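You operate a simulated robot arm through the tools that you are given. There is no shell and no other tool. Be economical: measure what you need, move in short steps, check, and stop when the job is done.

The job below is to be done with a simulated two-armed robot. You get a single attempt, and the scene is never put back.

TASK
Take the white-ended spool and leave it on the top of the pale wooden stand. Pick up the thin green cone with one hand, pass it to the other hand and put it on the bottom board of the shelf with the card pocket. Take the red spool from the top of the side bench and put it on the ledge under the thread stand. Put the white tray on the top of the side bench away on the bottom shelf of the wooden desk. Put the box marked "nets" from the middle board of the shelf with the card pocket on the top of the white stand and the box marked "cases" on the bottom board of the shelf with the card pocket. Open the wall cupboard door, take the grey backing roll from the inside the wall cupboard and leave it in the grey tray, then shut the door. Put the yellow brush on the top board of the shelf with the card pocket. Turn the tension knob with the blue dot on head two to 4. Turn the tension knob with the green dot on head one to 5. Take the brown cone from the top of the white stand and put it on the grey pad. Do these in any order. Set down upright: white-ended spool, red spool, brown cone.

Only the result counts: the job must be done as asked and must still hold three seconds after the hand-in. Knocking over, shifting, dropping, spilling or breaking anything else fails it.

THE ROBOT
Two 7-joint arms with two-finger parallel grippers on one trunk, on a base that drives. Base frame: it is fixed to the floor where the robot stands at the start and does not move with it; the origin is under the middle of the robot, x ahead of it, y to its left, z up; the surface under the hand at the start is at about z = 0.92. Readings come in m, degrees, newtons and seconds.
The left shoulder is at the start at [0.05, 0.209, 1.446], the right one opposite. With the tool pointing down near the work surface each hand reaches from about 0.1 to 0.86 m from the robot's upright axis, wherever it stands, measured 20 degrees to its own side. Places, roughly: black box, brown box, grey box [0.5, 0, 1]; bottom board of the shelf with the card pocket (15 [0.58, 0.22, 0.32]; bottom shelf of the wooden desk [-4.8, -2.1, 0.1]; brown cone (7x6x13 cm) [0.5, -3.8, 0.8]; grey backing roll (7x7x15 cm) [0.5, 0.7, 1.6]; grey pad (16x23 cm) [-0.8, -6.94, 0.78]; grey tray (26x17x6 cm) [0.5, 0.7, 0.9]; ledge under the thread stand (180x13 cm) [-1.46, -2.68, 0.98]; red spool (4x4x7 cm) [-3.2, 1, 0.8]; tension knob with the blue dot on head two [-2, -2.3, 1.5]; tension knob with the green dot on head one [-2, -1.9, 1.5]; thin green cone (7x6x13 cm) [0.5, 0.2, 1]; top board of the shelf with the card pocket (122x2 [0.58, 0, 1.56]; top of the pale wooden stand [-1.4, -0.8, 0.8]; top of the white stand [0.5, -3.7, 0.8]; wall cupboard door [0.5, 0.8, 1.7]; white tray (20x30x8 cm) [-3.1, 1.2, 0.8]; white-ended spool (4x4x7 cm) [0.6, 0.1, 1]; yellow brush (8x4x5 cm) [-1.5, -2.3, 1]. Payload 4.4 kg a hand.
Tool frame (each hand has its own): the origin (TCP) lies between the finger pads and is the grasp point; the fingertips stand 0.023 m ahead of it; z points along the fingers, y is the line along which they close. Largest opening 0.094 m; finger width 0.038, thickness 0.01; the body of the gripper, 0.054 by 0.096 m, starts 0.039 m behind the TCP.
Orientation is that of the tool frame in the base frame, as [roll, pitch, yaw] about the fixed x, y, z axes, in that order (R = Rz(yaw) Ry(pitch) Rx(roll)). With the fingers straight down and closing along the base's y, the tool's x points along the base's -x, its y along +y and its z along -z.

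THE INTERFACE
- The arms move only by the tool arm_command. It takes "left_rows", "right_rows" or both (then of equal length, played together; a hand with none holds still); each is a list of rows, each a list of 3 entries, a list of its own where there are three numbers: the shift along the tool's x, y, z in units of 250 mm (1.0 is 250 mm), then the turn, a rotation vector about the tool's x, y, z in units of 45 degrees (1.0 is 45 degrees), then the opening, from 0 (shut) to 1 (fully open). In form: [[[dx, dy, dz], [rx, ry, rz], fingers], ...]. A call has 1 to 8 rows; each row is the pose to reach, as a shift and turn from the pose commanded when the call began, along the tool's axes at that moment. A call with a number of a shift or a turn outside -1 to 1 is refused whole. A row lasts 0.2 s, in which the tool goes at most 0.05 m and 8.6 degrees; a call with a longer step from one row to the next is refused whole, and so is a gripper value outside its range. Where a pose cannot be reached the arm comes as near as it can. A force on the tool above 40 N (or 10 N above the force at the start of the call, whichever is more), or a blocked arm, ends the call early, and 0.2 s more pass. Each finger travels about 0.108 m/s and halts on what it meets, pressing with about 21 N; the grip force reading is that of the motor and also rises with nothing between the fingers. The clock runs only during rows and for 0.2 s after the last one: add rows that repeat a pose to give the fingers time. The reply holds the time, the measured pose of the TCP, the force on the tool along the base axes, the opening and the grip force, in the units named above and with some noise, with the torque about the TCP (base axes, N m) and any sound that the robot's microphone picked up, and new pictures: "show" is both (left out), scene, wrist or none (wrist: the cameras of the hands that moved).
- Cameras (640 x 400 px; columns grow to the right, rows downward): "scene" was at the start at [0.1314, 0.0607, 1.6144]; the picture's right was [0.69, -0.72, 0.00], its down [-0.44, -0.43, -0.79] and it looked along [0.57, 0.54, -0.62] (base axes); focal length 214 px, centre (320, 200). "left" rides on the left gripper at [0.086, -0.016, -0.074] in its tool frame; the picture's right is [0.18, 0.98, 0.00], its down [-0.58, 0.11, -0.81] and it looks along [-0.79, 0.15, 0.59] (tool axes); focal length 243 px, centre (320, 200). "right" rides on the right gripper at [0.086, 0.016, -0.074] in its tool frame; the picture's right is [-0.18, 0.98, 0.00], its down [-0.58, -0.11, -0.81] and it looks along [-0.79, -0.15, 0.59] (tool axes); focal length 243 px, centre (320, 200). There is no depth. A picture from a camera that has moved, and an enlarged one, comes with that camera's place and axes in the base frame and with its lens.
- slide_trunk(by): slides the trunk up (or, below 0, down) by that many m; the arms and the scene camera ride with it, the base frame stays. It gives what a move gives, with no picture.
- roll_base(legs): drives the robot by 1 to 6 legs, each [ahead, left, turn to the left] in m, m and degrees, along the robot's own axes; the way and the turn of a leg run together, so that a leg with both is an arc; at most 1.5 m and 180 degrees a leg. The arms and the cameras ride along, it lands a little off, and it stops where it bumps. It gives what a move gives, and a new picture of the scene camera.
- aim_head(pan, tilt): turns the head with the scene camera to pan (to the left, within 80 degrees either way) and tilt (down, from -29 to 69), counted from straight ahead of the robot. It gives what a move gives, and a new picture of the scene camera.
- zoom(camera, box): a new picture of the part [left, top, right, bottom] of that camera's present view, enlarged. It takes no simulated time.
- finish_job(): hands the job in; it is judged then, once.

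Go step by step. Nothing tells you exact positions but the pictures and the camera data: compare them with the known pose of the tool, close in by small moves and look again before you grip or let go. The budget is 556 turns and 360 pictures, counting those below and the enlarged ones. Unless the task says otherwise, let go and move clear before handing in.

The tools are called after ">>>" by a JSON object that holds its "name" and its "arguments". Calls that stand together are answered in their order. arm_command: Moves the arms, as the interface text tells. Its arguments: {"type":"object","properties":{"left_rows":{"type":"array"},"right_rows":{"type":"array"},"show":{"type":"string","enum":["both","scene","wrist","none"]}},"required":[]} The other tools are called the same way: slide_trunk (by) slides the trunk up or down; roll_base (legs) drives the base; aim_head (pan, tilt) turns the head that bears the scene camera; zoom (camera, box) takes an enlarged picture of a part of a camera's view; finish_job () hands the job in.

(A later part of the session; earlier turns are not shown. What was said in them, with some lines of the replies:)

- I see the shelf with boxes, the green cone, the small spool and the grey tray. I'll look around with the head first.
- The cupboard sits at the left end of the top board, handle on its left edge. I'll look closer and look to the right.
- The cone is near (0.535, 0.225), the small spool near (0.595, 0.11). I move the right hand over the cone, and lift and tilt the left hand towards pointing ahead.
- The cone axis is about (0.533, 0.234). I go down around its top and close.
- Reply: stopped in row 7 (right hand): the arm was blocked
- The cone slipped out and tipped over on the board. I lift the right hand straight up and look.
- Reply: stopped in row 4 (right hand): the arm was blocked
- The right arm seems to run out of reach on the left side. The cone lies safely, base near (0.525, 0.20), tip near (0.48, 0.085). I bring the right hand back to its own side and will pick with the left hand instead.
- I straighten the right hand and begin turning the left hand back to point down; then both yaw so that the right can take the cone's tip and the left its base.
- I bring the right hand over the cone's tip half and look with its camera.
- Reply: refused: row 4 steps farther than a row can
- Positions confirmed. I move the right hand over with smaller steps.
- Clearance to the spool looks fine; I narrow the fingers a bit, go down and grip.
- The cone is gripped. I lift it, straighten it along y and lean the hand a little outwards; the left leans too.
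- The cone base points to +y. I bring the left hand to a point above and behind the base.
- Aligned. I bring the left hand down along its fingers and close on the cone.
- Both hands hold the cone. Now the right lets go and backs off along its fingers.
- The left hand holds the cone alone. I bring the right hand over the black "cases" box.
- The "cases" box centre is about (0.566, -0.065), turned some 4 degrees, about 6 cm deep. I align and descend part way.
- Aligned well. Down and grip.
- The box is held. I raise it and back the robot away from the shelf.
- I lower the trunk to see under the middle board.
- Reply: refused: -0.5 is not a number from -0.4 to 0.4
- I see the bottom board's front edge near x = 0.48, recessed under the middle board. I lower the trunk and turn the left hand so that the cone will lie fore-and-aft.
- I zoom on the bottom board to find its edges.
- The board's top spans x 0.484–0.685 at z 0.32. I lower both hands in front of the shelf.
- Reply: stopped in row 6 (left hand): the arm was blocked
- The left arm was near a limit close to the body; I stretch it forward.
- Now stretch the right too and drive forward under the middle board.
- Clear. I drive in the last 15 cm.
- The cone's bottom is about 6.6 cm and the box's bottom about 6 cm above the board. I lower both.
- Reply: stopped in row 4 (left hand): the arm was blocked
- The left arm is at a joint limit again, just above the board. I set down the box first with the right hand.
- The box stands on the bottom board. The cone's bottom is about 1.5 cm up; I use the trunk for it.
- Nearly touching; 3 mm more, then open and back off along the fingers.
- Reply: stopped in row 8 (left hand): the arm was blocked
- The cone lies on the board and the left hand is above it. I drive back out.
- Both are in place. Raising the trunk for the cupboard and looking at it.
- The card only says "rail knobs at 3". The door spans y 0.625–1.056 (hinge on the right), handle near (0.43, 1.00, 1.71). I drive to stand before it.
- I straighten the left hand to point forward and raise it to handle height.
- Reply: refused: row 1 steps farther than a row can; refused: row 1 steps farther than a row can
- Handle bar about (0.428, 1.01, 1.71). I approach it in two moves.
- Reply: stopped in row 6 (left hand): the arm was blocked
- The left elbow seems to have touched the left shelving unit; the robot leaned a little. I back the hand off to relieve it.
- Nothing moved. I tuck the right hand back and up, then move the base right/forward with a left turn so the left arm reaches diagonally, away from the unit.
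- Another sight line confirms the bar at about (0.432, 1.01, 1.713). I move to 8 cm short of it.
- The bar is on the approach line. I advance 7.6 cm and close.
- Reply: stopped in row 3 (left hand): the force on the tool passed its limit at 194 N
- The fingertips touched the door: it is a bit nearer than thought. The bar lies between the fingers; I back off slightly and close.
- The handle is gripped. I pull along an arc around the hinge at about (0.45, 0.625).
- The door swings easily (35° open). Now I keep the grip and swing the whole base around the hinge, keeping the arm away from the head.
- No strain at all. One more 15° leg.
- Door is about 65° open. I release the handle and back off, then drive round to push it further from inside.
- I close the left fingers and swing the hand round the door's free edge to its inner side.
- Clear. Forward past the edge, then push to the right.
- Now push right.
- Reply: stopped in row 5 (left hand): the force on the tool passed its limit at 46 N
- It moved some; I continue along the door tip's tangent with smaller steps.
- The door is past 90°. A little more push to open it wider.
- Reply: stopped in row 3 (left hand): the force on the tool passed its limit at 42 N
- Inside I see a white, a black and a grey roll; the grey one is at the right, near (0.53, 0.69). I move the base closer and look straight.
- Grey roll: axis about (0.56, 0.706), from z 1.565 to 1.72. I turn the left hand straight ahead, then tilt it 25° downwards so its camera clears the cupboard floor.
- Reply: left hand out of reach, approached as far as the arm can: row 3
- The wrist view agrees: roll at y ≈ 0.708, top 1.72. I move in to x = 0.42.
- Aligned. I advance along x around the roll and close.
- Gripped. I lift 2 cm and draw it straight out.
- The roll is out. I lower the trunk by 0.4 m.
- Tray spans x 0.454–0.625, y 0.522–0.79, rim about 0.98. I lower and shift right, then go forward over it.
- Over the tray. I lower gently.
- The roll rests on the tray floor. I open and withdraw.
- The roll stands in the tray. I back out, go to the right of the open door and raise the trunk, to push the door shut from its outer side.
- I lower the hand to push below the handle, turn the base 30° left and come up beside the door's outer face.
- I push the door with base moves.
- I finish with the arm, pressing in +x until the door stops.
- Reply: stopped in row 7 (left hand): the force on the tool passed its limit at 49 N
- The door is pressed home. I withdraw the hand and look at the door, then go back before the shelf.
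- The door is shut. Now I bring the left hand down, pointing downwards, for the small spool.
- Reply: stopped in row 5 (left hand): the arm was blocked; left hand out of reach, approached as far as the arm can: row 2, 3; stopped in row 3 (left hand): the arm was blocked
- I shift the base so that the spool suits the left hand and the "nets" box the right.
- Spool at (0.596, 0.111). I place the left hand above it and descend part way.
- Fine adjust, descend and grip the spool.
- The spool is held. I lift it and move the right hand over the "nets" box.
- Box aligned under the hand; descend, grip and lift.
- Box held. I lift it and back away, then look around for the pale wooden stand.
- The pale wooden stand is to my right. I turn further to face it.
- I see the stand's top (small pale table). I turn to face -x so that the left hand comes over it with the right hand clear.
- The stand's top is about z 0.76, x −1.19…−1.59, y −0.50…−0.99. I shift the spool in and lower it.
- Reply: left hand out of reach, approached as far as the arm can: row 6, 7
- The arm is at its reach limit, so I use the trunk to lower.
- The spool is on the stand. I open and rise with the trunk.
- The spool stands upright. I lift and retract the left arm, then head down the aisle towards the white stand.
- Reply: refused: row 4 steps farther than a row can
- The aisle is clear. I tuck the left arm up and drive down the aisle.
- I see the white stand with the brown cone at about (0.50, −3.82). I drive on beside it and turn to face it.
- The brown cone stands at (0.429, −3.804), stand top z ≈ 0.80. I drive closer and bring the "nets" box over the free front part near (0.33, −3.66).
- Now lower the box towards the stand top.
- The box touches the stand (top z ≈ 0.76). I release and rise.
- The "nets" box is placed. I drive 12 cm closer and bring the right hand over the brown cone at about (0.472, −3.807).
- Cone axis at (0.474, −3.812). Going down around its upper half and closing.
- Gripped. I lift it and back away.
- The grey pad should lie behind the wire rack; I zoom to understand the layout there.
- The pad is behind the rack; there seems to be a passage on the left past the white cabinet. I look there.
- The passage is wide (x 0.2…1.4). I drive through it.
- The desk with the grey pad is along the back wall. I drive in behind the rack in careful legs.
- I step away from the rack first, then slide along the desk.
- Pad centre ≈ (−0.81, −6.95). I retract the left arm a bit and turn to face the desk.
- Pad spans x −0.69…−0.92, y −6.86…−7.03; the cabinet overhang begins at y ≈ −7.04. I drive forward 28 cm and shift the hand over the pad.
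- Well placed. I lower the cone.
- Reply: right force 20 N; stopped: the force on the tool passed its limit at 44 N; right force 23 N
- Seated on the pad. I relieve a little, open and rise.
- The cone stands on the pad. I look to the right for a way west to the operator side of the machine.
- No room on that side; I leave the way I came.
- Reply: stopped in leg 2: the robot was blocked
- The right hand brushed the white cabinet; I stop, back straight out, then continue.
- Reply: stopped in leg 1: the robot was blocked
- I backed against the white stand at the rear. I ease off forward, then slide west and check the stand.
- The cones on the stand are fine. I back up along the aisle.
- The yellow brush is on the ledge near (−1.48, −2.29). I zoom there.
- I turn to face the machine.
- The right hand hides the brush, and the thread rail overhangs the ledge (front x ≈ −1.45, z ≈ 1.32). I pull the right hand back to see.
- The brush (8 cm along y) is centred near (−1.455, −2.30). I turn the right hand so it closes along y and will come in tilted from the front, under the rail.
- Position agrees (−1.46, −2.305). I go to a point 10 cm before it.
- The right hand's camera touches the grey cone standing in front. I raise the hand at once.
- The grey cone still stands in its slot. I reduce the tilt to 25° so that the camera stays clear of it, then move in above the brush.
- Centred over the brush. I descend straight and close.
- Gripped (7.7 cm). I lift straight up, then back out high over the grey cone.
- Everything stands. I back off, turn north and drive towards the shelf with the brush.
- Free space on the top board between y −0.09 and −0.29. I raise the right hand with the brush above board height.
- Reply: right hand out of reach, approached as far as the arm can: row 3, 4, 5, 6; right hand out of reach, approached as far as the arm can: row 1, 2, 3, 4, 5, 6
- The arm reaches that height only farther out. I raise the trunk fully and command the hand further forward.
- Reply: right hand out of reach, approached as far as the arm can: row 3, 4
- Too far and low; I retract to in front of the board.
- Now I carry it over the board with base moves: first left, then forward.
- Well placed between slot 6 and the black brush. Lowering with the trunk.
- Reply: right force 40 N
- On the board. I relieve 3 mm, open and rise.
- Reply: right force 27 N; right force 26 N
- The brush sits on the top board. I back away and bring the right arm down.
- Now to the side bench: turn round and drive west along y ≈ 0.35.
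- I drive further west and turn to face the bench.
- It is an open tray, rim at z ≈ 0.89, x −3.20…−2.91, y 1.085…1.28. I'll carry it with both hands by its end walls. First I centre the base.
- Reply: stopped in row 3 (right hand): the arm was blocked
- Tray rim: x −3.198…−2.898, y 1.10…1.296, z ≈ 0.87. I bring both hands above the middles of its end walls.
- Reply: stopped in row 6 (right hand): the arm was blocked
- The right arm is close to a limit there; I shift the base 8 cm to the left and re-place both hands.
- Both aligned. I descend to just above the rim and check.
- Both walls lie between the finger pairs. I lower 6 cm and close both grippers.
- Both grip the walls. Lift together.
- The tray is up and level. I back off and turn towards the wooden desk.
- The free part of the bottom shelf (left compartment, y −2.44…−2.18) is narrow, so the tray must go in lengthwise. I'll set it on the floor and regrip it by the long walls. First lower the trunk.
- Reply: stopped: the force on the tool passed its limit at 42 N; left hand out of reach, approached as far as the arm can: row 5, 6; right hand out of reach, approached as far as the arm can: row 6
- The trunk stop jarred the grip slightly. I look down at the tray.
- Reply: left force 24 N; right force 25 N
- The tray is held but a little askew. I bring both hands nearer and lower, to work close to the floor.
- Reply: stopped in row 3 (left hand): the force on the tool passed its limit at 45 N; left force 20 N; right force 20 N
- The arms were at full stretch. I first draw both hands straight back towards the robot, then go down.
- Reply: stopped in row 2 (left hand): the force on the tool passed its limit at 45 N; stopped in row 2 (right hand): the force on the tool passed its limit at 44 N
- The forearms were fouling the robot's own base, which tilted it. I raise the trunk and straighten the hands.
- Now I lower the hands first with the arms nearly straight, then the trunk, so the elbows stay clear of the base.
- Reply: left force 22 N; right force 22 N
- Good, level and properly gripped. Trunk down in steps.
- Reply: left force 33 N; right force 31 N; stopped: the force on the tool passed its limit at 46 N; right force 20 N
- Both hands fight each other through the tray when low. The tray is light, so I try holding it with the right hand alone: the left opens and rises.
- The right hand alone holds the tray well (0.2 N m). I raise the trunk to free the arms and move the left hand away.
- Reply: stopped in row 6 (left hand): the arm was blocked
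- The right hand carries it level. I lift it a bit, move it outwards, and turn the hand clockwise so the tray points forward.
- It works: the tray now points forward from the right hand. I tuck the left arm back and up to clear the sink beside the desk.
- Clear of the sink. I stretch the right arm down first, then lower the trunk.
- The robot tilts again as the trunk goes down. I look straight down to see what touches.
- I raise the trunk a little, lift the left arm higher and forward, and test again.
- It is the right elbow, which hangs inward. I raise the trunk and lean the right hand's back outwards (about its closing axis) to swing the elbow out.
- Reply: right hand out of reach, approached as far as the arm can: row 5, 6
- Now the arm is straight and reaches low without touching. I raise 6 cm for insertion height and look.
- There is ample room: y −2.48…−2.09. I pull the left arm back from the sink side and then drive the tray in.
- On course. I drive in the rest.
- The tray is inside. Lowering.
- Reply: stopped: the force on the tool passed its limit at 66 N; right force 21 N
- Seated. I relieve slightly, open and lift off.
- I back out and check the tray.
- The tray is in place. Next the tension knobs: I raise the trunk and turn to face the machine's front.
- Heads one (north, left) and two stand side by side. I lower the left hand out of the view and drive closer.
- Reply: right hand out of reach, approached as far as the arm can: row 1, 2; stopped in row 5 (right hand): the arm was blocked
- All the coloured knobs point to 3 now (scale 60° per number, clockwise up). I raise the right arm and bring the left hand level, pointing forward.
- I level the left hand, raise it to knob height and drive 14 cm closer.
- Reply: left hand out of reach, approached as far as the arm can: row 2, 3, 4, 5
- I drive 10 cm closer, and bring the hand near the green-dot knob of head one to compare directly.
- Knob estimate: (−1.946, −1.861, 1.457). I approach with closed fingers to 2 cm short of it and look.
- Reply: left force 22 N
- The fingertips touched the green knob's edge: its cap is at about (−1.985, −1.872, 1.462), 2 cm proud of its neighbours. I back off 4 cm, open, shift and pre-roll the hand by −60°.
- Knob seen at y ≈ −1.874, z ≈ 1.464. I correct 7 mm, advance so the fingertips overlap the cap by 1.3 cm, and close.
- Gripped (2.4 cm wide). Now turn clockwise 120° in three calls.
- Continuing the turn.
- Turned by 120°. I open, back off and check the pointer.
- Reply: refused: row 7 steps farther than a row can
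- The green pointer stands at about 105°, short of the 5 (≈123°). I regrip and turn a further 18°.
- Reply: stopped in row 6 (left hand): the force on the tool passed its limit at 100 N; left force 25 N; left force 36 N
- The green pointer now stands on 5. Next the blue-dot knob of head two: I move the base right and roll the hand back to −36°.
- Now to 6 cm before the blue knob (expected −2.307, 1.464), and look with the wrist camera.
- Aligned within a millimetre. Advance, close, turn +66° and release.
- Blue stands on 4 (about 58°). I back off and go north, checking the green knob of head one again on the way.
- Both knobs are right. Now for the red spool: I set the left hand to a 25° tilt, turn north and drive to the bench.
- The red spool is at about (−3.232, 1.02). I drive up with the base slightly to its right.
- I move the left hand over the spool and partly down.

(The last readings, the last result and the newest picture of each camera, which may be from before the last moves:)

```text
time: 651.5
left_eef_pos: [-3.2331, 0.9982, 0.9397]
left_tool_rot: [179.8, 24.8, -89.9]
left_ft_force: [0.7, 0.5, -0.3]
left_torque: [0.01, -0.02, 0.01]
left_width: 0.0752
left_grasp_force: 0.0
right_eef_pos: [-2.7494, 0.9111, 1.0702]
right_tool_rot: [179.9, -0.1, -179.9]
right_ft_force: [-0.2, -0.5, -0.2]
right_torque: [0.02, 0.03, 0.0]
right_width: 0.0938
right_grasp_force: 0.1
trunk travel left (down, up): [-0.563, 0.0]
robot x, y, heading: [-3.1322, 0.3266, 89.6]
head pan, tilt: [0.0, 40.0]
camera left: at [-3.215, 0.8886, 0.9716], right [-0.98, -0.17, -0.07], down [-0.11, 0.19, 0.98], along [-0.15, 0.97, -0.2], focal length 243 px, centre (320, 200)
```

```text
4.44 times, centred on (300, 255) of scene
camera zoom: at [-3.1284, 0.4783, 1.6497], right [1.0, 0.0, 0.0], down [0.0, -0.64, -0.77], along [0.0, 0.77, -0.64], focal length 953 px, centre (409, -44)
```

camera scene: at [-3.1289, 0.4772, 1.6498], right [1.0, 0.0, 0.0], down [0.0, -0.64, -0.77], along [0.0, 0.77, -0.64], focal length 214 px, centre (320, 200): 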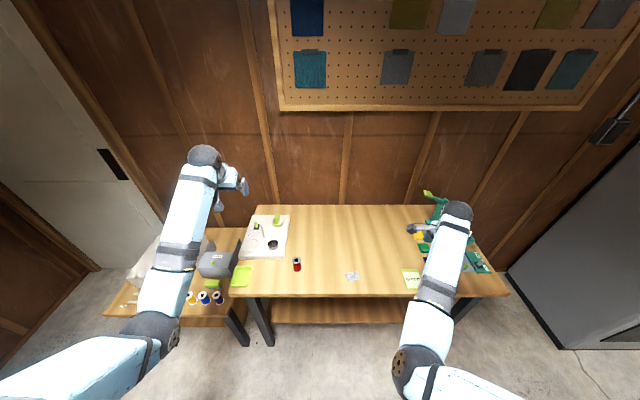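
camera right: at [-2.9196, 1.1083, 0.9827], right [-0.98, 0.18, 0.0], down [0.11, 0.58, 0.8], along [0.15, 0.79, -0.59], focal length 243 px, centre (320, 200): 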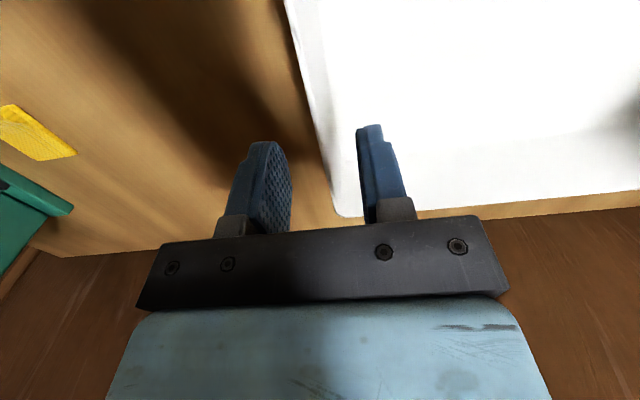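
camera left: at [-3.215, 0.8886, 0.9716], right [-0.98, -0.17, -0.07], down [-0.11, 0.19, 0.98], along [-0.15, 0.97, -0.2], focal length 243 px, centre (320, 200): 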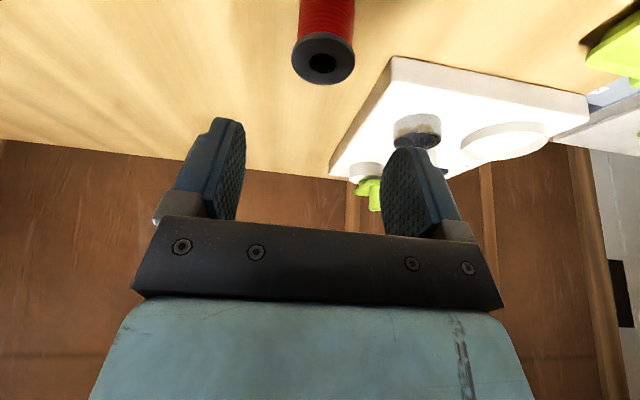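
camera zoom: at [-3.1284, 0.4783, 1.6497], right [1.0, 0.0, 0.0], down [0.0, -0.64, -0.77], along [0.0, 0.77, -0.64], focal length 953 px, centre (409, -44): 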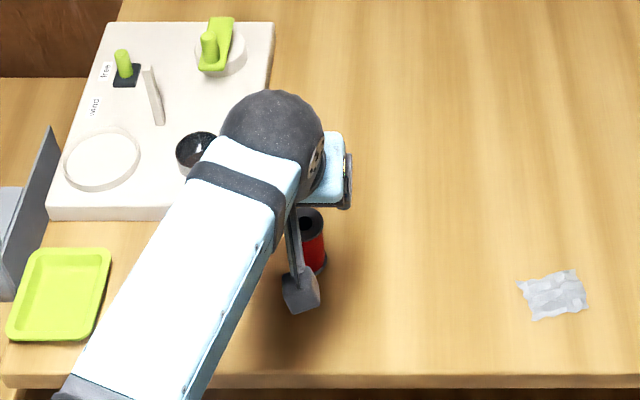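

Spool top at z ≈ 0.838, axis (−3.232, 1.037). I move down around it and close.

>>> {"name": "arm_command", "arguments": {"left_rows": [[[0.02, 0, 0.13], [0, 0, 0], 0.8], [[0.04, 0, 0.26], [0, 0, 0], 0.8], [[0.06, 0, 0.39], [0, 0, 0], 0.8], [[0.082, 0, 0.52], [0, 0, 0], 0.8], [[0.082, 0, 0.52], [0, 0, 0], 0.5], [[0.082, 0, 0.52], [0, 0, 0], 0.25], [[0.082, 0, 0.52], [0, 0, 0], 0.2]], "show": "wrist"}}

```text
time: 652.5
left_eef_pos: [-3.2299, 1.0429, 0.8365]
left_tool_rot: [-179.9, 26.3, -89.7]
left_ft_force: [-0.5, -3.7, 28.9]
left_torque: [-0.9, 0.09, -0.01]
left_width: 0.0752
left_grasp_force: 0.1
right_eef_pos: [-2.7481, 0.9081, 1.0719]
right_tool_rot: [179.8, -0.1, -179.8]
right_ft_force: [0.2, 0.2, -0.2]
right_torque: [-0.02, 0.0, 0.0]
right_width: 0.094
right_grasp_force: 0.0
trunk travel left (down, up): [-0.563, 0.0]
robot x, y, heading: [-3.1299, 0.3266, 90.0]
head pan, tilt: [0.0, 40.0]
stopped in row 4 (left hand): the force on the tool passed its limit at 59 N (the readings are from after the stop); the commanded pose is now the measured one
camera left: at [-3.2117, 0.9325, 0.8657], right [-0.98, -0.17, -0.08], down [-0.11, 0.16, 0.98], along [-0.15, 0.97, -0.18], focal length 243 px, centre (320, 200)
```

left: 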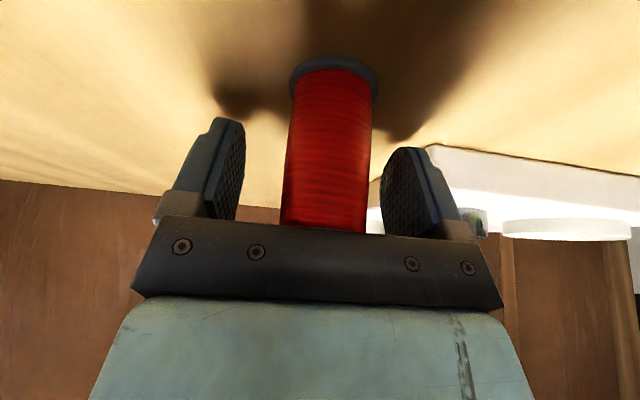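

The tip or palm touched (bench z ≈ 0.80). I shift back 1.5 cm, up slightly, and close.

>>> {"name": "arm_command", "arguments": {"left_rows": [[[0.02, 0, -0.03], [0, -0.03, 0], 0.8], [[0.048, 0, -0.045], [0, 0.03, 0], 0.8], [[0.048, 0, -0.045], [0, 0.03, 0], 0.5], [[0.048, 0, -0.045], [0, 0.03, 0], 0.3], [[0.048, 0, -0.045], [0, 0.03, 0], 0.2], [[0.048, 0, -0.045], [0, 0.03, 0], 0.2]], "show": "wrist"}}

```text
time: 653.9
left_eef_pos: [-3.2305, 1.0267, 0.8354]
left_tool_rot: [-179.9, 24.5, -89.9]
left_ft_force: [-0.4, 0.9, 0.2]
left_torque: [-0.02, 0.01, 0.0]
left_width: 0.0369
left_grasp_force: 21.3
right_eef_pos: [-2.7487, 0.9106, 1.0699]
right_tool_rot: [-180.0, 0.1, -179.9]
right_ft_force: [0.9, 0.0, -1.1]
right_torque: [-0.03, 0.02, -0.01]
right_width: 0.0942
right_grasp_force: 0.1
trunk travel left (down, up): [-0.563, 0.0]
robot x, y, heading: [-3.1325, 0.3238, 89.9]
head pan, tilt: [0.0, 40.0]
camera left: at [-3.2128, 0.9164, 0.8681], right [-0.98, -0.17, -0.08], down [-0.11, 0.19, 0.97], along [-0.15, 0.97, -0.21], focal length 243 px, centre (320, 200)
```

left: 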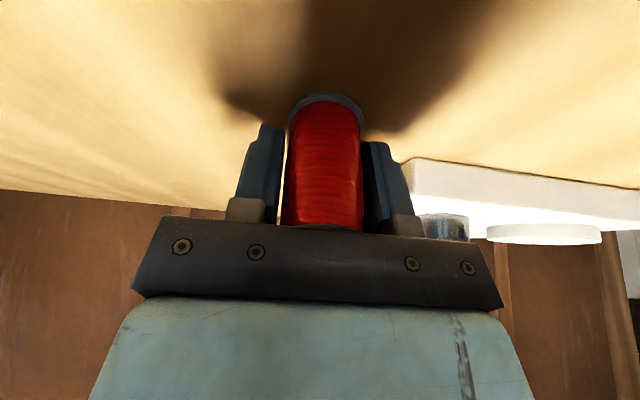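

Gripped. I lift it and drive back, then round to the aisle side.

>>> {"name": "arm_command", "arguments": {"left_rows": [[[-0.07, 0, -0.15], [0, 0, 0], 0.2], [[-0.14, 0, -0.3], [0, 0, 0], 0.2], [[-0.21, 0, -0.45], [0, 0, 0], 0.2], [[-0.28, 0, -0.6], [0, 0, 0], 0.2], [[-0.35, 0, -0.75], [0, 0, 0], 0.2], [[-0.423, 0, -0.906], [0, 0, 0], 0.2]], "show": "wrist"}}

>>> {"name": "roll_base", "arguments": {"legs": [[-0.3, 0, 0], [0, 0, -90], [1.2, 0.3, 0], [1.2, 0, 0]]}}

```text
time: 655.3
left_eef_pos: [-3.2284, 1.0292, 1.0868]
left_tool_rot: [-180.0, 24.5, -90.0]
left_ft_force: [-0.1, -0.8, -0.4]
left_torque: [0.02, -0.02, -0.02]
left_width: 0.0366
left_grasp_force: 21.2
right_eef_pos: [-2.7491, 0.9103, 1.0707]
right_tool_rot: [-180.0, 0.0, -179.8]
right_ft_force: [-0.2, -0.7, -0.5]
right_torque: [0.02, 0.02, -0.01]
right_width: 0.0941
right_grasp_force: 0.1
trunk travel left (down, up): [-0.563, 0.0]
robot x, y, heading: [-3.1294, 0.3288, 90.1]
head pan, tilt: [0.0, 40.0]
camera left: at [-3.2122, 0.9188, 1.1181], right [-0.98, -0.17, -0.08], down [-0.11, 0.19, 0.97], along [-0.15, 0.97, -0.21], focal length 243 px, centre (320, 200)
```

left: 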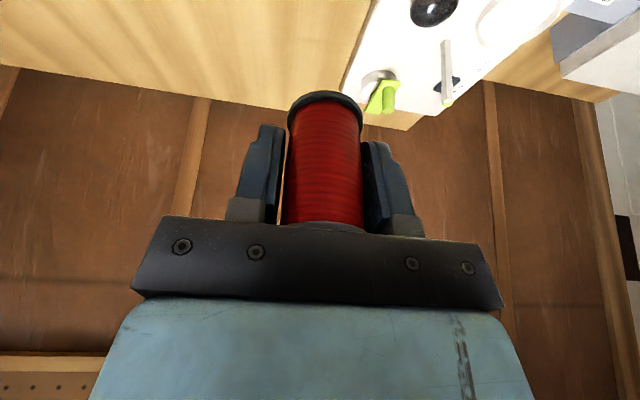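

```text
time: 672.8
left_eef_pos: [-0.0199, 0.4201, 1.0869]
left_tool_rot: [-179.9, 24.4, -179.8]
left_ft_force: [-1.1, 0.9, -0.1]
left_torque: [0.0, -0.01, -0.03]
left_width: 0.0324
left_grasp_force: 20.6
right_eef_pos: [-0.1384, -0.0603, 1.0706]
right_tool_rot: [-179.9, 0.1, 90.2]
right_ft_force: [0.0, 0.5, 0.1]
right_torque: [0.0, 0.03, -0.01]
right_width: 0.0941
right_grasp_force: 0.1
trunk travel left (down, up): [-0.563, 0.0]
robot x, y, heading: [-0.7224, 0.3247, 0.3]
head pan, tilt: [0.0, 40.0]
camera scene: at [-0.5704, 0.322, 1.6498], right [0.0, -1.0, 0.0], down [-0.64, 0.0, -0.77], along [0.77, 0.0, -0.64], focal length 214 px, centre (320, 200)
```

scene: 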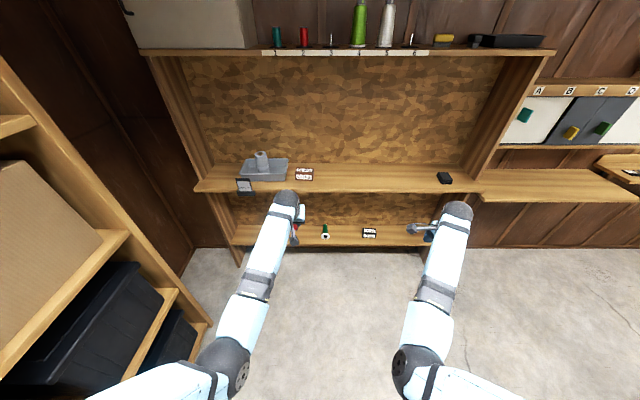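

I raise the right arm for clearance and check the spool in the left hand.

>>> {"name": "arm_command", "arguments": {"right_rows": [[[0, 0, -0.16], [0, 0, 0], 1], [[0, -0.05, -0.32], [0, 0, 0], 1], [[0, -0.1, -0.48], [0, 0, 0], 1], [[0, -0.2, -0.64], [0, 0, 0], 1], [[0, -0.3, -0.8], [0, 0, 0], 1]], "show": "none"}}

>>> {"name": "zoom", "arguments": {"camera": "left", "box": [160, 60, 480, 260]}}

```text
time: 674.0
left_eef_pos: [-0.0205, 0.4216, 1.0858]
left_tool_rot: [-179.9, 24.7, -179.8]
left_ft_force: [-0.4, 0.7, 0.1]
left_torque: [-0.01, -0.02, -0.01]
left_width: 0.0323
left_grasp_force: 21.1
right_eef_pos: [-0.1742, -0.1329, 1.2321]
right_tool_rot: [-180.0, 1.4, 88.9]
right_ft_force: [-0.7, 0.8, 0.2]
right_torque: [0.03, 0.01, 0.01]
right_width: 0.0941
right_grasp_force: 0.0
right hand out of reach, approached as far as the arm can: row 3, 4, 5
trunk travel left (down, up): [-0.563, 0.0]
robot x, y, heading: [-0.7247, 0.3212, 0.2]
head pan, tilt: [0.0, 40.0]
```

```text
2.00 times, centred on (320, 160) of left
camera zoom: at [-0.1288, 0.4041, 1.1179], right [-0.17, 0.98, -0.08], down [0.19, 0.11, 0.97], along [0.97, 0.15, -0.21], focal length 485 px, centre (320, 280)
```

zoom: 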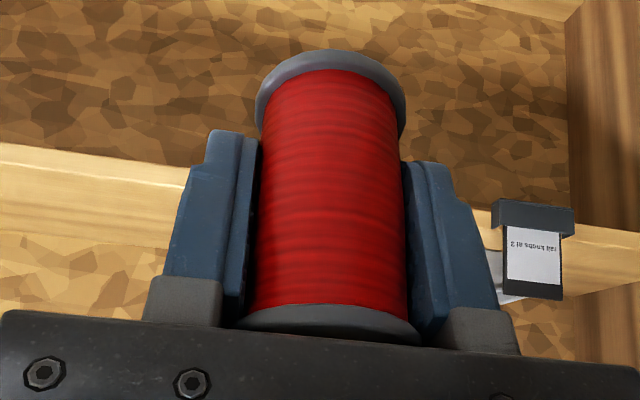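

The spool is held nearly upright. I drive round into the aisle in front of the ledge.

>>> {"name": "roll_base", "arguments": {"legs": [[0, 0, -90.3], [1.1, 0.12, 0], [0.98, 0, 0], [0, 0, -90]]}}

>>> {"name": "aim_head", "arguments": {"pan": 5, "tilt": 30}}

>>> {"name": "zoom", "arguments": {"camera": "scene", "box": [240, 180, 420, 300]}}

```text
time: 692.0
left_eef_pos: [-1.3098, -1.8569, 1.0863]
left_tool_rot: [-179.9, 24.5, 0.2]
left_ft_force: [0.5, -0.4, 0.2]
left_torque: [-0.03, 0.01, -0.02]
left_width: 0.0325
left_grasp_force: 20.6
right_eef_pos: [-1.1563, -1.3049, 1.234]
right_tool_rot: [179.7, 1.2, -91.2]
right_ft_force: [-0.2, 0.3, -0.1]
right_torque: [0.01, -0.03, 0.01]
right_width: 0.0939
right_grasp_force: 0.0
trunk travel left (down, up): [-0.563, 0.0]
robot x, y, heading: [-0.6028, -1.7565, -179.8]
head pan, tilt: [0.0, 40.0]
camera scene: at [-0.7556, -1.7565, 1.6497], right [0.0, 1.0, 0.0], down [0.64, 0.0, -0.77], along [-0.77, 0.0, -0.64], focal length 214 px, centre (320, 200)
```

scene: 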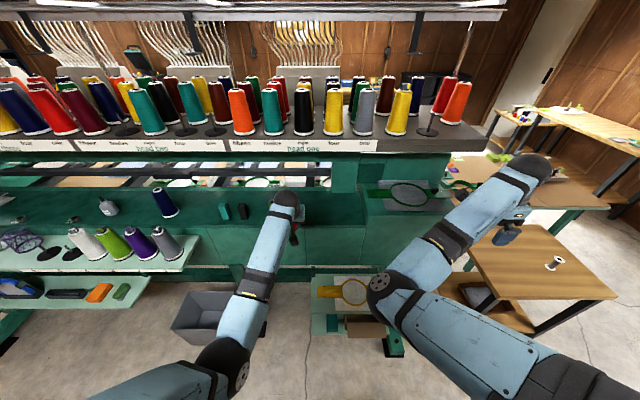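

```text
time: 692.7
left_eef_pos: [-1.3097, -1.856, 1.0857]
left_tool_rot: [-179.8, 24.4, 0.2]
left_ft_force: [0.1, 0.0, 0.4]
left_torque: [0.02, 0.0, 0.03]
left_width: 0.0325
left_grasp_force: 20.6
right_eef_pos: [-1.1559, -1.3014, 1.234]
right_tool_rot: [179.6, 1.5, -91.4]
right_ft_force: [0.8, -0.1, 0.6]
right_torque: [0.0, -0.01, 0.0]
right_width: 0.094
right_grasp_force: 0.1
trunk travel left (down, up): [-0.563, 0.0]
robot x, y, heading: [-0.6037, -1.7605, -179.9]
head pan, tilt: [5.0, 30.0]
camera scene: at [-0.7606, -1.7641, 1.665], right [-0.09, 1.0, 0.0], down [0.5, 0.04, -0.87], along [-0.86, -0.08, -0.5], focal length 214 px, centre (320, 200)
```

scene: 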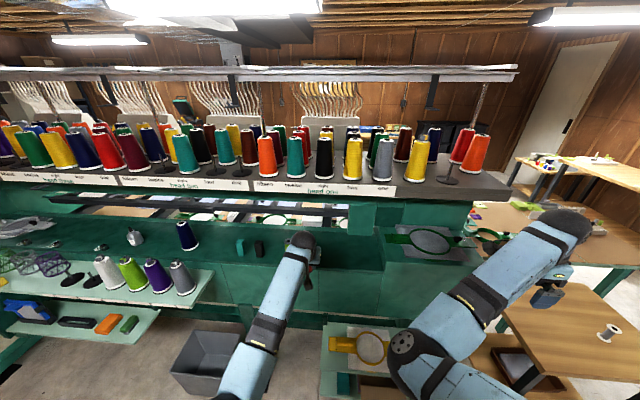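

```text
3.33 times, centred on (330, 240) of scene
camera zoom: at [-0.7606, -1.7641, 1.665], right [-0.09, 1.0, 0.0], down [0.5, 0.04, -0.87], along [-0.86, -0.08, -0.5], focal length 715 px, centre (287, 67)
```

zoom: 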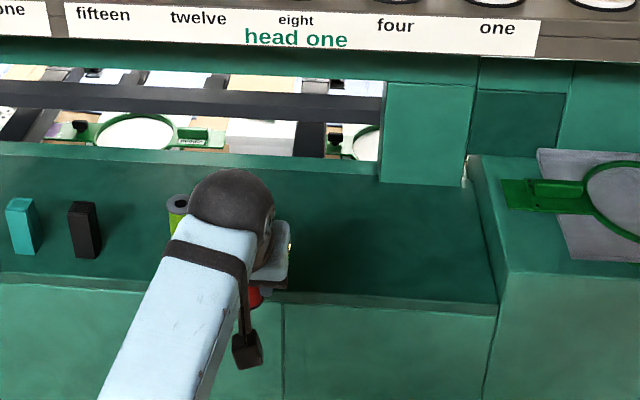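

The ledge is free right of the lime spool. I drive forward 14 cm so that the red spool is over (−1.45, −1.857).

>>> {"name": "roll_base", "arguments": {"legs": [[0.14, 0, 0]]}}

>>> {"name": "zoom", "arguments": {"camera": "scene", "box": [240, 190, 420, 310]}}

>>> {"name": "slide_trunk", "arguments": {"by": -0.045}}

```text
time: 694.0
left_eef_pos: [-1.4479, -1.859, 1.0871]
left_tool_rot: [-179.9, 24.6, 0.2]
left_ft_force: [-0.1, 0.5, 0.3]
left_torque: [-0.01, 0.05, -0.01]
left_width: 0.0326
left_grasp_force: 21.4
right_eef_pos: [-1.2924, -1.3027, 1.2349]
right_tool_rot: [179.6, 1.5, -91.4]
right_ft_force: [-0.4, -0.5, -0.4]
right_torque: [0.0, 0.0, 0.01]
right_width: 0.094
right_grasp_force: 0.1
trunk travel left (down, up): [-0.563, 0.0]
robot x, y, heading: [-0.743, -1.7592, -180.1]
head pan, tilt: [5.0, 30.0]
camera scene: at [-0.8976, -1.7648, 1.6654], right [-0.09, 1.0, 0.0], down [0.5, 0.04, -0.87], along [-0.86, -0.08, -0.5], focal length 214 px, centre (320, 200)
```

scene: 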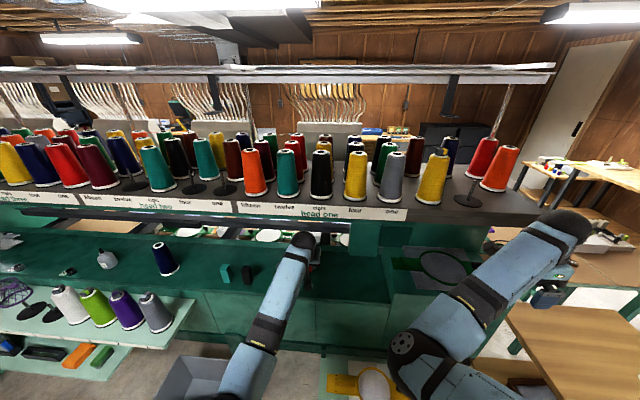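

```text
3.33 times, centred on (330, 250) of scene
camera zoom: at [-0.8976, -1.7648, 1.6654], right [-0.09, 1.0, 0.0], down [0.5, 0.04, -0.87], along [-0.86, -0.08, -0.5], focal length 715 px, centre (287, 33)
```

zoom: 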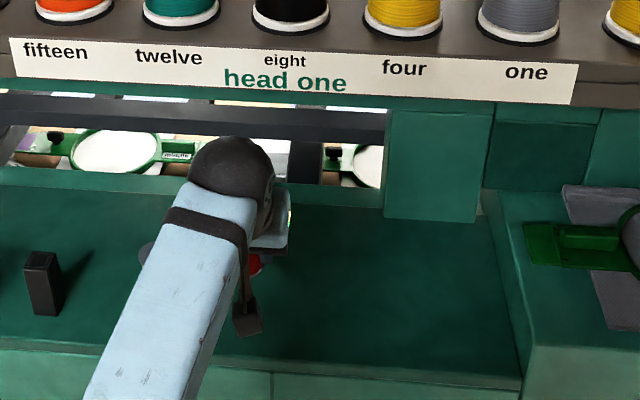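

```text
time: 694.9
left_eef_pos: [-1.4496, -1.8577, 1.0415]
left_tool_rot: [-179.9, 24.5, 0.3]
left_ft_force: [0.7, 0.1, -0.6]
left_torque: [0.03, -0.04, 0.0]
left_width: 0.0326
left_grasp_force: 20.8
right_eef_pos: [-1.2948, -1.3015, 1.1891]
right_tool_rot: [179.7, 1.5, -91.3]
right_ft_force: [-0.2, 0.6, -0.1]
right_torque: [0.02, 0.04, -0.03]
right_width: 0.0941
right_grasp_force: 0.1
trunk travel left (down, up): [-0.518, 0.045]
robot x, y, heading: [-0.7448, -1.7584, -179.8]
head pan, tilt: [5.0, 30.0]
```

>>> {"name": "slide_trunk", "arguments": {"by": -0.012}}

>>> {"name": "slide_trunk", "arguments": {"by": -0.006}}

>>> {"name": "zoom", "arguments": {"camera": "left", "box": [160, 20, 480, 260]}}

```text
time: 695.5
left_eef_pos: [-1.4475, -1.8572, 1.0302]
left_tool_rot: [-180.0, 24.5, 0.3]
left_ft_force: [-0.4, 0.6, -0.1]
left_torque: [0.0, -0.01, -0.02]
left_width: 0.0325
left_grasp_force: 21.2
right_eef_pos: [-1.2939, -1.3009, 1.1769]
right_tool_rot: [179.8, 1.6, -91.4]
right_ft_force: [-0.2, 0.2, 0.6]
right_torque: [0.0, -0.03, 0.0]
right_width: 0.0941
right_grasp_force: 0.0
trunk travel left (down, up): [-0.506, 0.057]
robot x, y, heading: [-0.7454, -1.7576, -180.1]
head pan, tilt: [5.0, 30.0]
```

```text
time: 696.1
left_eef_pos: [-1.4488, -1.8571, 1.0251]
left_tool_rot: [-179.9, 24.7, 0.3]
left_ft_force: [0.1, -2.3, 15.3]
left_torque: [-0.02, -0.23, -0.01]
left_width: 0.0323
left_grasp_force: 20.9
right_eef_pos: [-1.2933, -1.3025, 1.1714]
right_tool_rot: [179.6, 1.5, -91.4]
right_ft_force: [0.7, 0.1, -0.2]
right_torque: [-0.02, -0.02, 0.03]
right_width: 0.094
right_grasp_force: 0.1
trunk travel left (down, up): [-0.5, 0.063]
robot x, y, heading: [-0.7464, -1.7553, -179.9]
head pan, tilt: [5.0, 30.0]
```

```text
1.67 times, centred on (320, 140) of left
camera zoom: at [-1.3378, -1.8418, 1.0566], right [0.17, -0.98, -0.08], down [-0.19, -0.11, 0.98], along [-0.97, -0.15, -0.21], focal length 404 px, centre (320, 300)
```

zoom: 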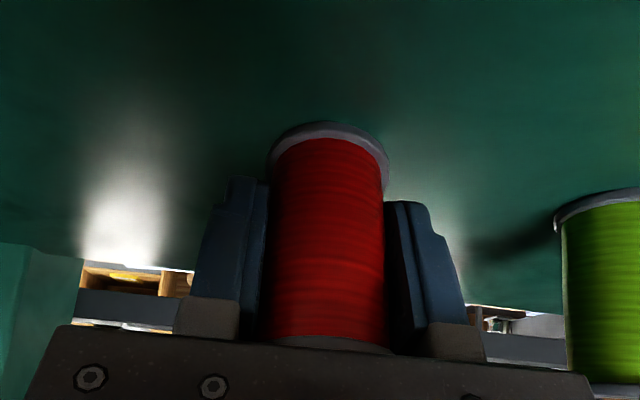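

It touches the ledge upright. I open and rise straight up a little, then back out.

>>> {"name": "arm_command", "arguments": {"left_rows": [[[0, 0, 0], [0, 0, 0], 0.45], [[0, 0, 0], [0, 0, 0], 0.6], [[0, 0, 0], [0, 0, 0], 0.75], [[0, 0, 0], [0, 0, 0], 0.75]], "show": "wrist"}}

```text
time: 697.1
left_eef_pos: [-1.4486, -1.8579, 1.023]
left_tool_rot: [-179.9, 24.6, 0.1]
left_ft_force: [-0.8, 0.6, -0.6]
left_torque: [-0.03, -0.01, 0.01]
left_width: 0.0705
left_grasp_force: 0.1
right_eef_pos: [-1.2944, -1.301, 1.1712]
right_tool_rot: [179.7, 1.4, -91.4]
right_ft_force: [-0.4, 0.6, 0.3]
right_torque: [0.0, 0.0, -0.02]
right_width: 0.0939
right_grasp_force: 0.1
trunk travel left (down, up): [-0.5, 0.063]
robot x, y, heading: [-0.7463, -1.7564, -180.4]
head pan, tilt: [5.0, 30.0]
camera left: at [-1.3381, -1.8419, 1.0548], right [0.17, -0.98, -0.08], down [-0.19, -0.11, 0.97], along [-0.97, -0.15, -0.21], focal length 243 px, centre (320, 200)
```

left: 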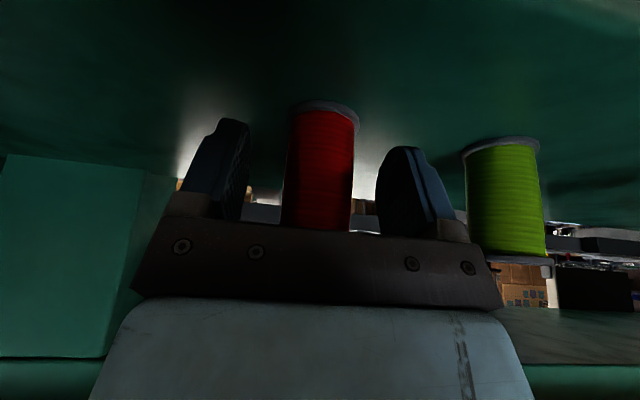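

The red spool stands. I withdraw along the fingers, then drive back and check.

>>> {"name": "arm_command", "arguments": {"left_rows": [[[0, 0, -0.1], [0, 0, 0], 0.75], [[0, 0, -0.25], [0, 0, 0], 0.75], [[0.05, 0, -0.4], [0, 0, 0], 0.75], [[0.15, 0, -0.5], [0, 0, 0], 0.75]], "show": "none"}}

>>> {"name": "roll_base", "arguments": {"legs": [[-0.4, 0, 0]]}}

>>> {"name": "zoom", "arguments": {"camera": "scene", "box": [200, 170, 440, 310]}}

```text
time: 698.3
left_eef_pos: [-1.3803, -1.8799, 1.1432]
left_tool_rot: [178.2, 27.0, 0.6]
left_ft_force: [0.6, 0.6, -0.3]
left_torque: [0.02, 0.01, 0.0]
left_width: 0.0705
left_grasp_force: 0.1
right_eef_pos: [-1.2962, -1.2998, 1.1717]
right_tool_rot: [179.8, 1.5, -91.5]
right_ft_force: [-0.6, 0.8, 0.0]
right_torque: [0.02, 0.02, 0.01]
right_width: 0.0941
right_grasp_force: 0.2
trunk travel left (down, up): [-0.5, 0.063]
robot x, y, heading: [-0.7455, -1.7552, -179.9]
head pan, tilt: [5.0, 30.0]
stopped in row 4 (left hand): the arm was blocked; the commanded pose is now the measured one
```

```text
time: 700.8
left_eef_pos: [-0.9802, -1.8787, 1.1407]
left_tool_rot: [178.2, 26.9, 0.4]
left_ft_force: [0.2, -0.7, -0.2]
left_torque: [0.02, -0.04, 0.0]
left_width: 0.0703
left_grasp_force: 0.1
right_eef_pos: [-0.8955, -1.3002, 1.171]
right_tool_rot: [179.7, 1.5, -91.5]
right_ft_force: [0.2, 0.0, -0.8]
right_torque: [0.0, -0.01, -0.01]
right_width: 0.0939
right_grasp_force: 0.1
trunk travel left (down, up): [-0.5, 0.063]
robot x, y, heading: [-0.3454, -1.753, -180.1]
head pan, tilt: [5.0, 30.0]
camera scene: at [-0.5008, -1.7639, 1.602], right [-0.09, 1.0, 0.0], down [0.5, 0.04, -0.87], along [-0.86, -0.08, -0.5], focal length 214 px, centre (320, 200)
```

scene: 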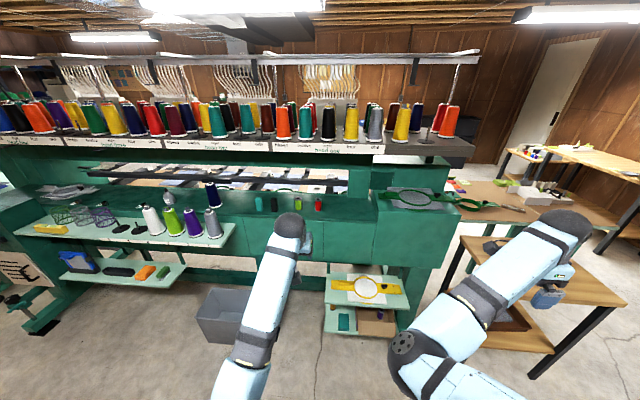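

```text
2.67 times, centred on (320, 240) of scene
camera zoom: at [-0.5008, -1.7639, 1.602], right [-0.09, 1.0, 0.0], down [0.5, 0.04, -0.87], along [-0.86, -0.08, -0.5], focal length 572 px, centre (320, 93)
```

zoom: 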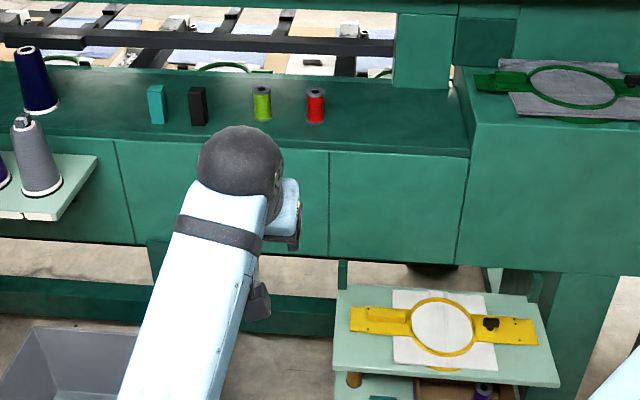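

The red spool stands on the ledge. As a last check I turn a bit to view the white stand with the "nets" box.

>>> {"name": "roll_base", "arguments": {"legs": [[0, 0, 90]]}}

>>> {"name": "aim_head", "arguments": {"pan": 25, "tilt": 15}}

>>> {"name": "zoom", "arguments": {"camera": "scene", "box": [240, 160, 400, 280]}}

```text
time: 705.0
left_eef_pos: [-0.2261, -2.3926, 1.1404]
left_tool_rot: [178.1, 26.9, 90.4]
left_ft_force: [0.2, 0.0, 0.0]
left_torque: [-0.04, -0.03, -0.01]
left_width: 0.0706
left_grasp_force: 0.1
right_eef_pos: [-0.8031, -2.305, 1.1702]
right_tool_rot: [179.8, 1.5, -1.7]
right_ft_force: [-0.8, 0.4, 0.9]
right_torque: [0.01, 0.04, -0.01]
right_width: 0.0941
right_grasp_force: 0.0
trunk travel left (down, up): [-0.5, 0.063]
robot x, y, heading: [-0.3442, -1.7633, -90.2]
head pan, tilt: [5.0, 30.0]
camera scene: at [-0.3357, -1.9134, 1.6021], right [-1.0, -0.08, 0.0], down [-0.04, 0.5, -0.87], along [0.07, -0.86, -0.5], focal length 214 px, centre (320, 200)
```

scene: 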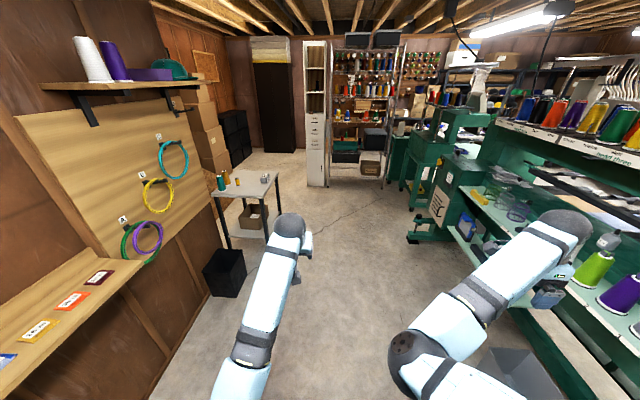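

```text
time: 705.8
left_eef_pos: [-0.2251, -2.3924, 1.1414]
left_tool_rot: [178.1, 26.9, 90.3]
left_ft_force: [-0.1, -0.5, -0.2]
left_torque: [-0.04, -0.02, 0.06]
left_width: 0.0703
left_grasp_force: 0.0
right_eef_pos: [-0.8044, -2.3054, 1.1714]
right_tool_rot: [179.7, 1.6, -1.8]
right_ft_force: [0.1, -0.3, 0.3]
right_torque: [0.01, 0.01, 0.03]
right_width: 0.0942
right_grasp_force: 0.1
trunk travel left (down, up): [-0.5, 0.063]
robot x, y, heading: [-0.3476, -1.7547, -90.4]
head pan, tilt: [25.0, 15.0]
camera scene: at [-0.3042, -1.9081, 1.6262], right [-0.91, -0.42, 0.0], down [-0.11, 0.24, -0.97], along [0.4, -0.88, -0.26], focal length 214 px, centre (320, 200)
```

scene: 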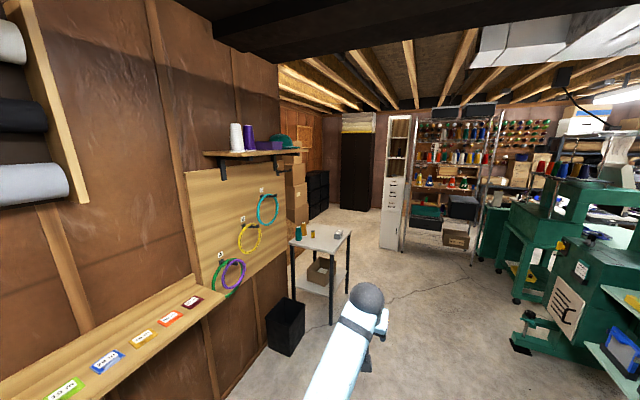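

```text
3.33 times, centred on (320, 220) of scene
camera zoom: at [-0.3042, -1.9081, 1.6262], right [-0.91, -0.42, 0.0], down [-0.11, 0.24, -0.97], along [0.4, -0.88, -0.26], focal length 715 px, centre (320, 133)
```

zoom: 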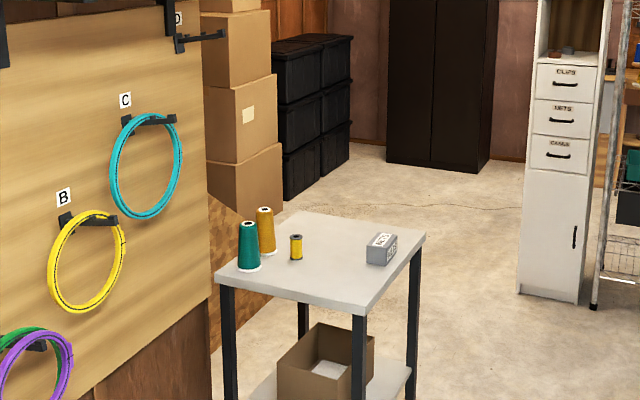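

Everything is where it was asked for: the "nets" box and the other cones are undisturbed on the white stand, and both hands are empty and clear. I hand in the job.

>>> {"name": "finish_job", "arguments": {}}

```text
The job is handed in.
```

I did every part of the task and handed the job in; it has not been scored yet.

- **Thin green cone:** I knocked it over on my first attempt to grip it. I then picked it up, passed it from the right hand to the left and put it on the bottom board, where it lies on its side. You had not asked for it upright.
- **White tray:** it shifted in the grippers partway through, when the trunk jammed going down. I carried it on with one hand and set it flat on the bottom shelf of the wooden desk.
- **Bumps:** I brushed the grey thread cone in slot 1, the white cabinet and the white stand, and an elbow touched the left shelving unit. The cone, the stand's items and the shelves looked undisturbed in the pictures afterwards.
- **Knobs:** the green knob on head one reads about 120° from 3, which is 5. The blue knob on head two reads about 58° from 3, where 4 is 60°.

The white-ended spool, red spool and brown cone were each standing upright the last time I saw them.
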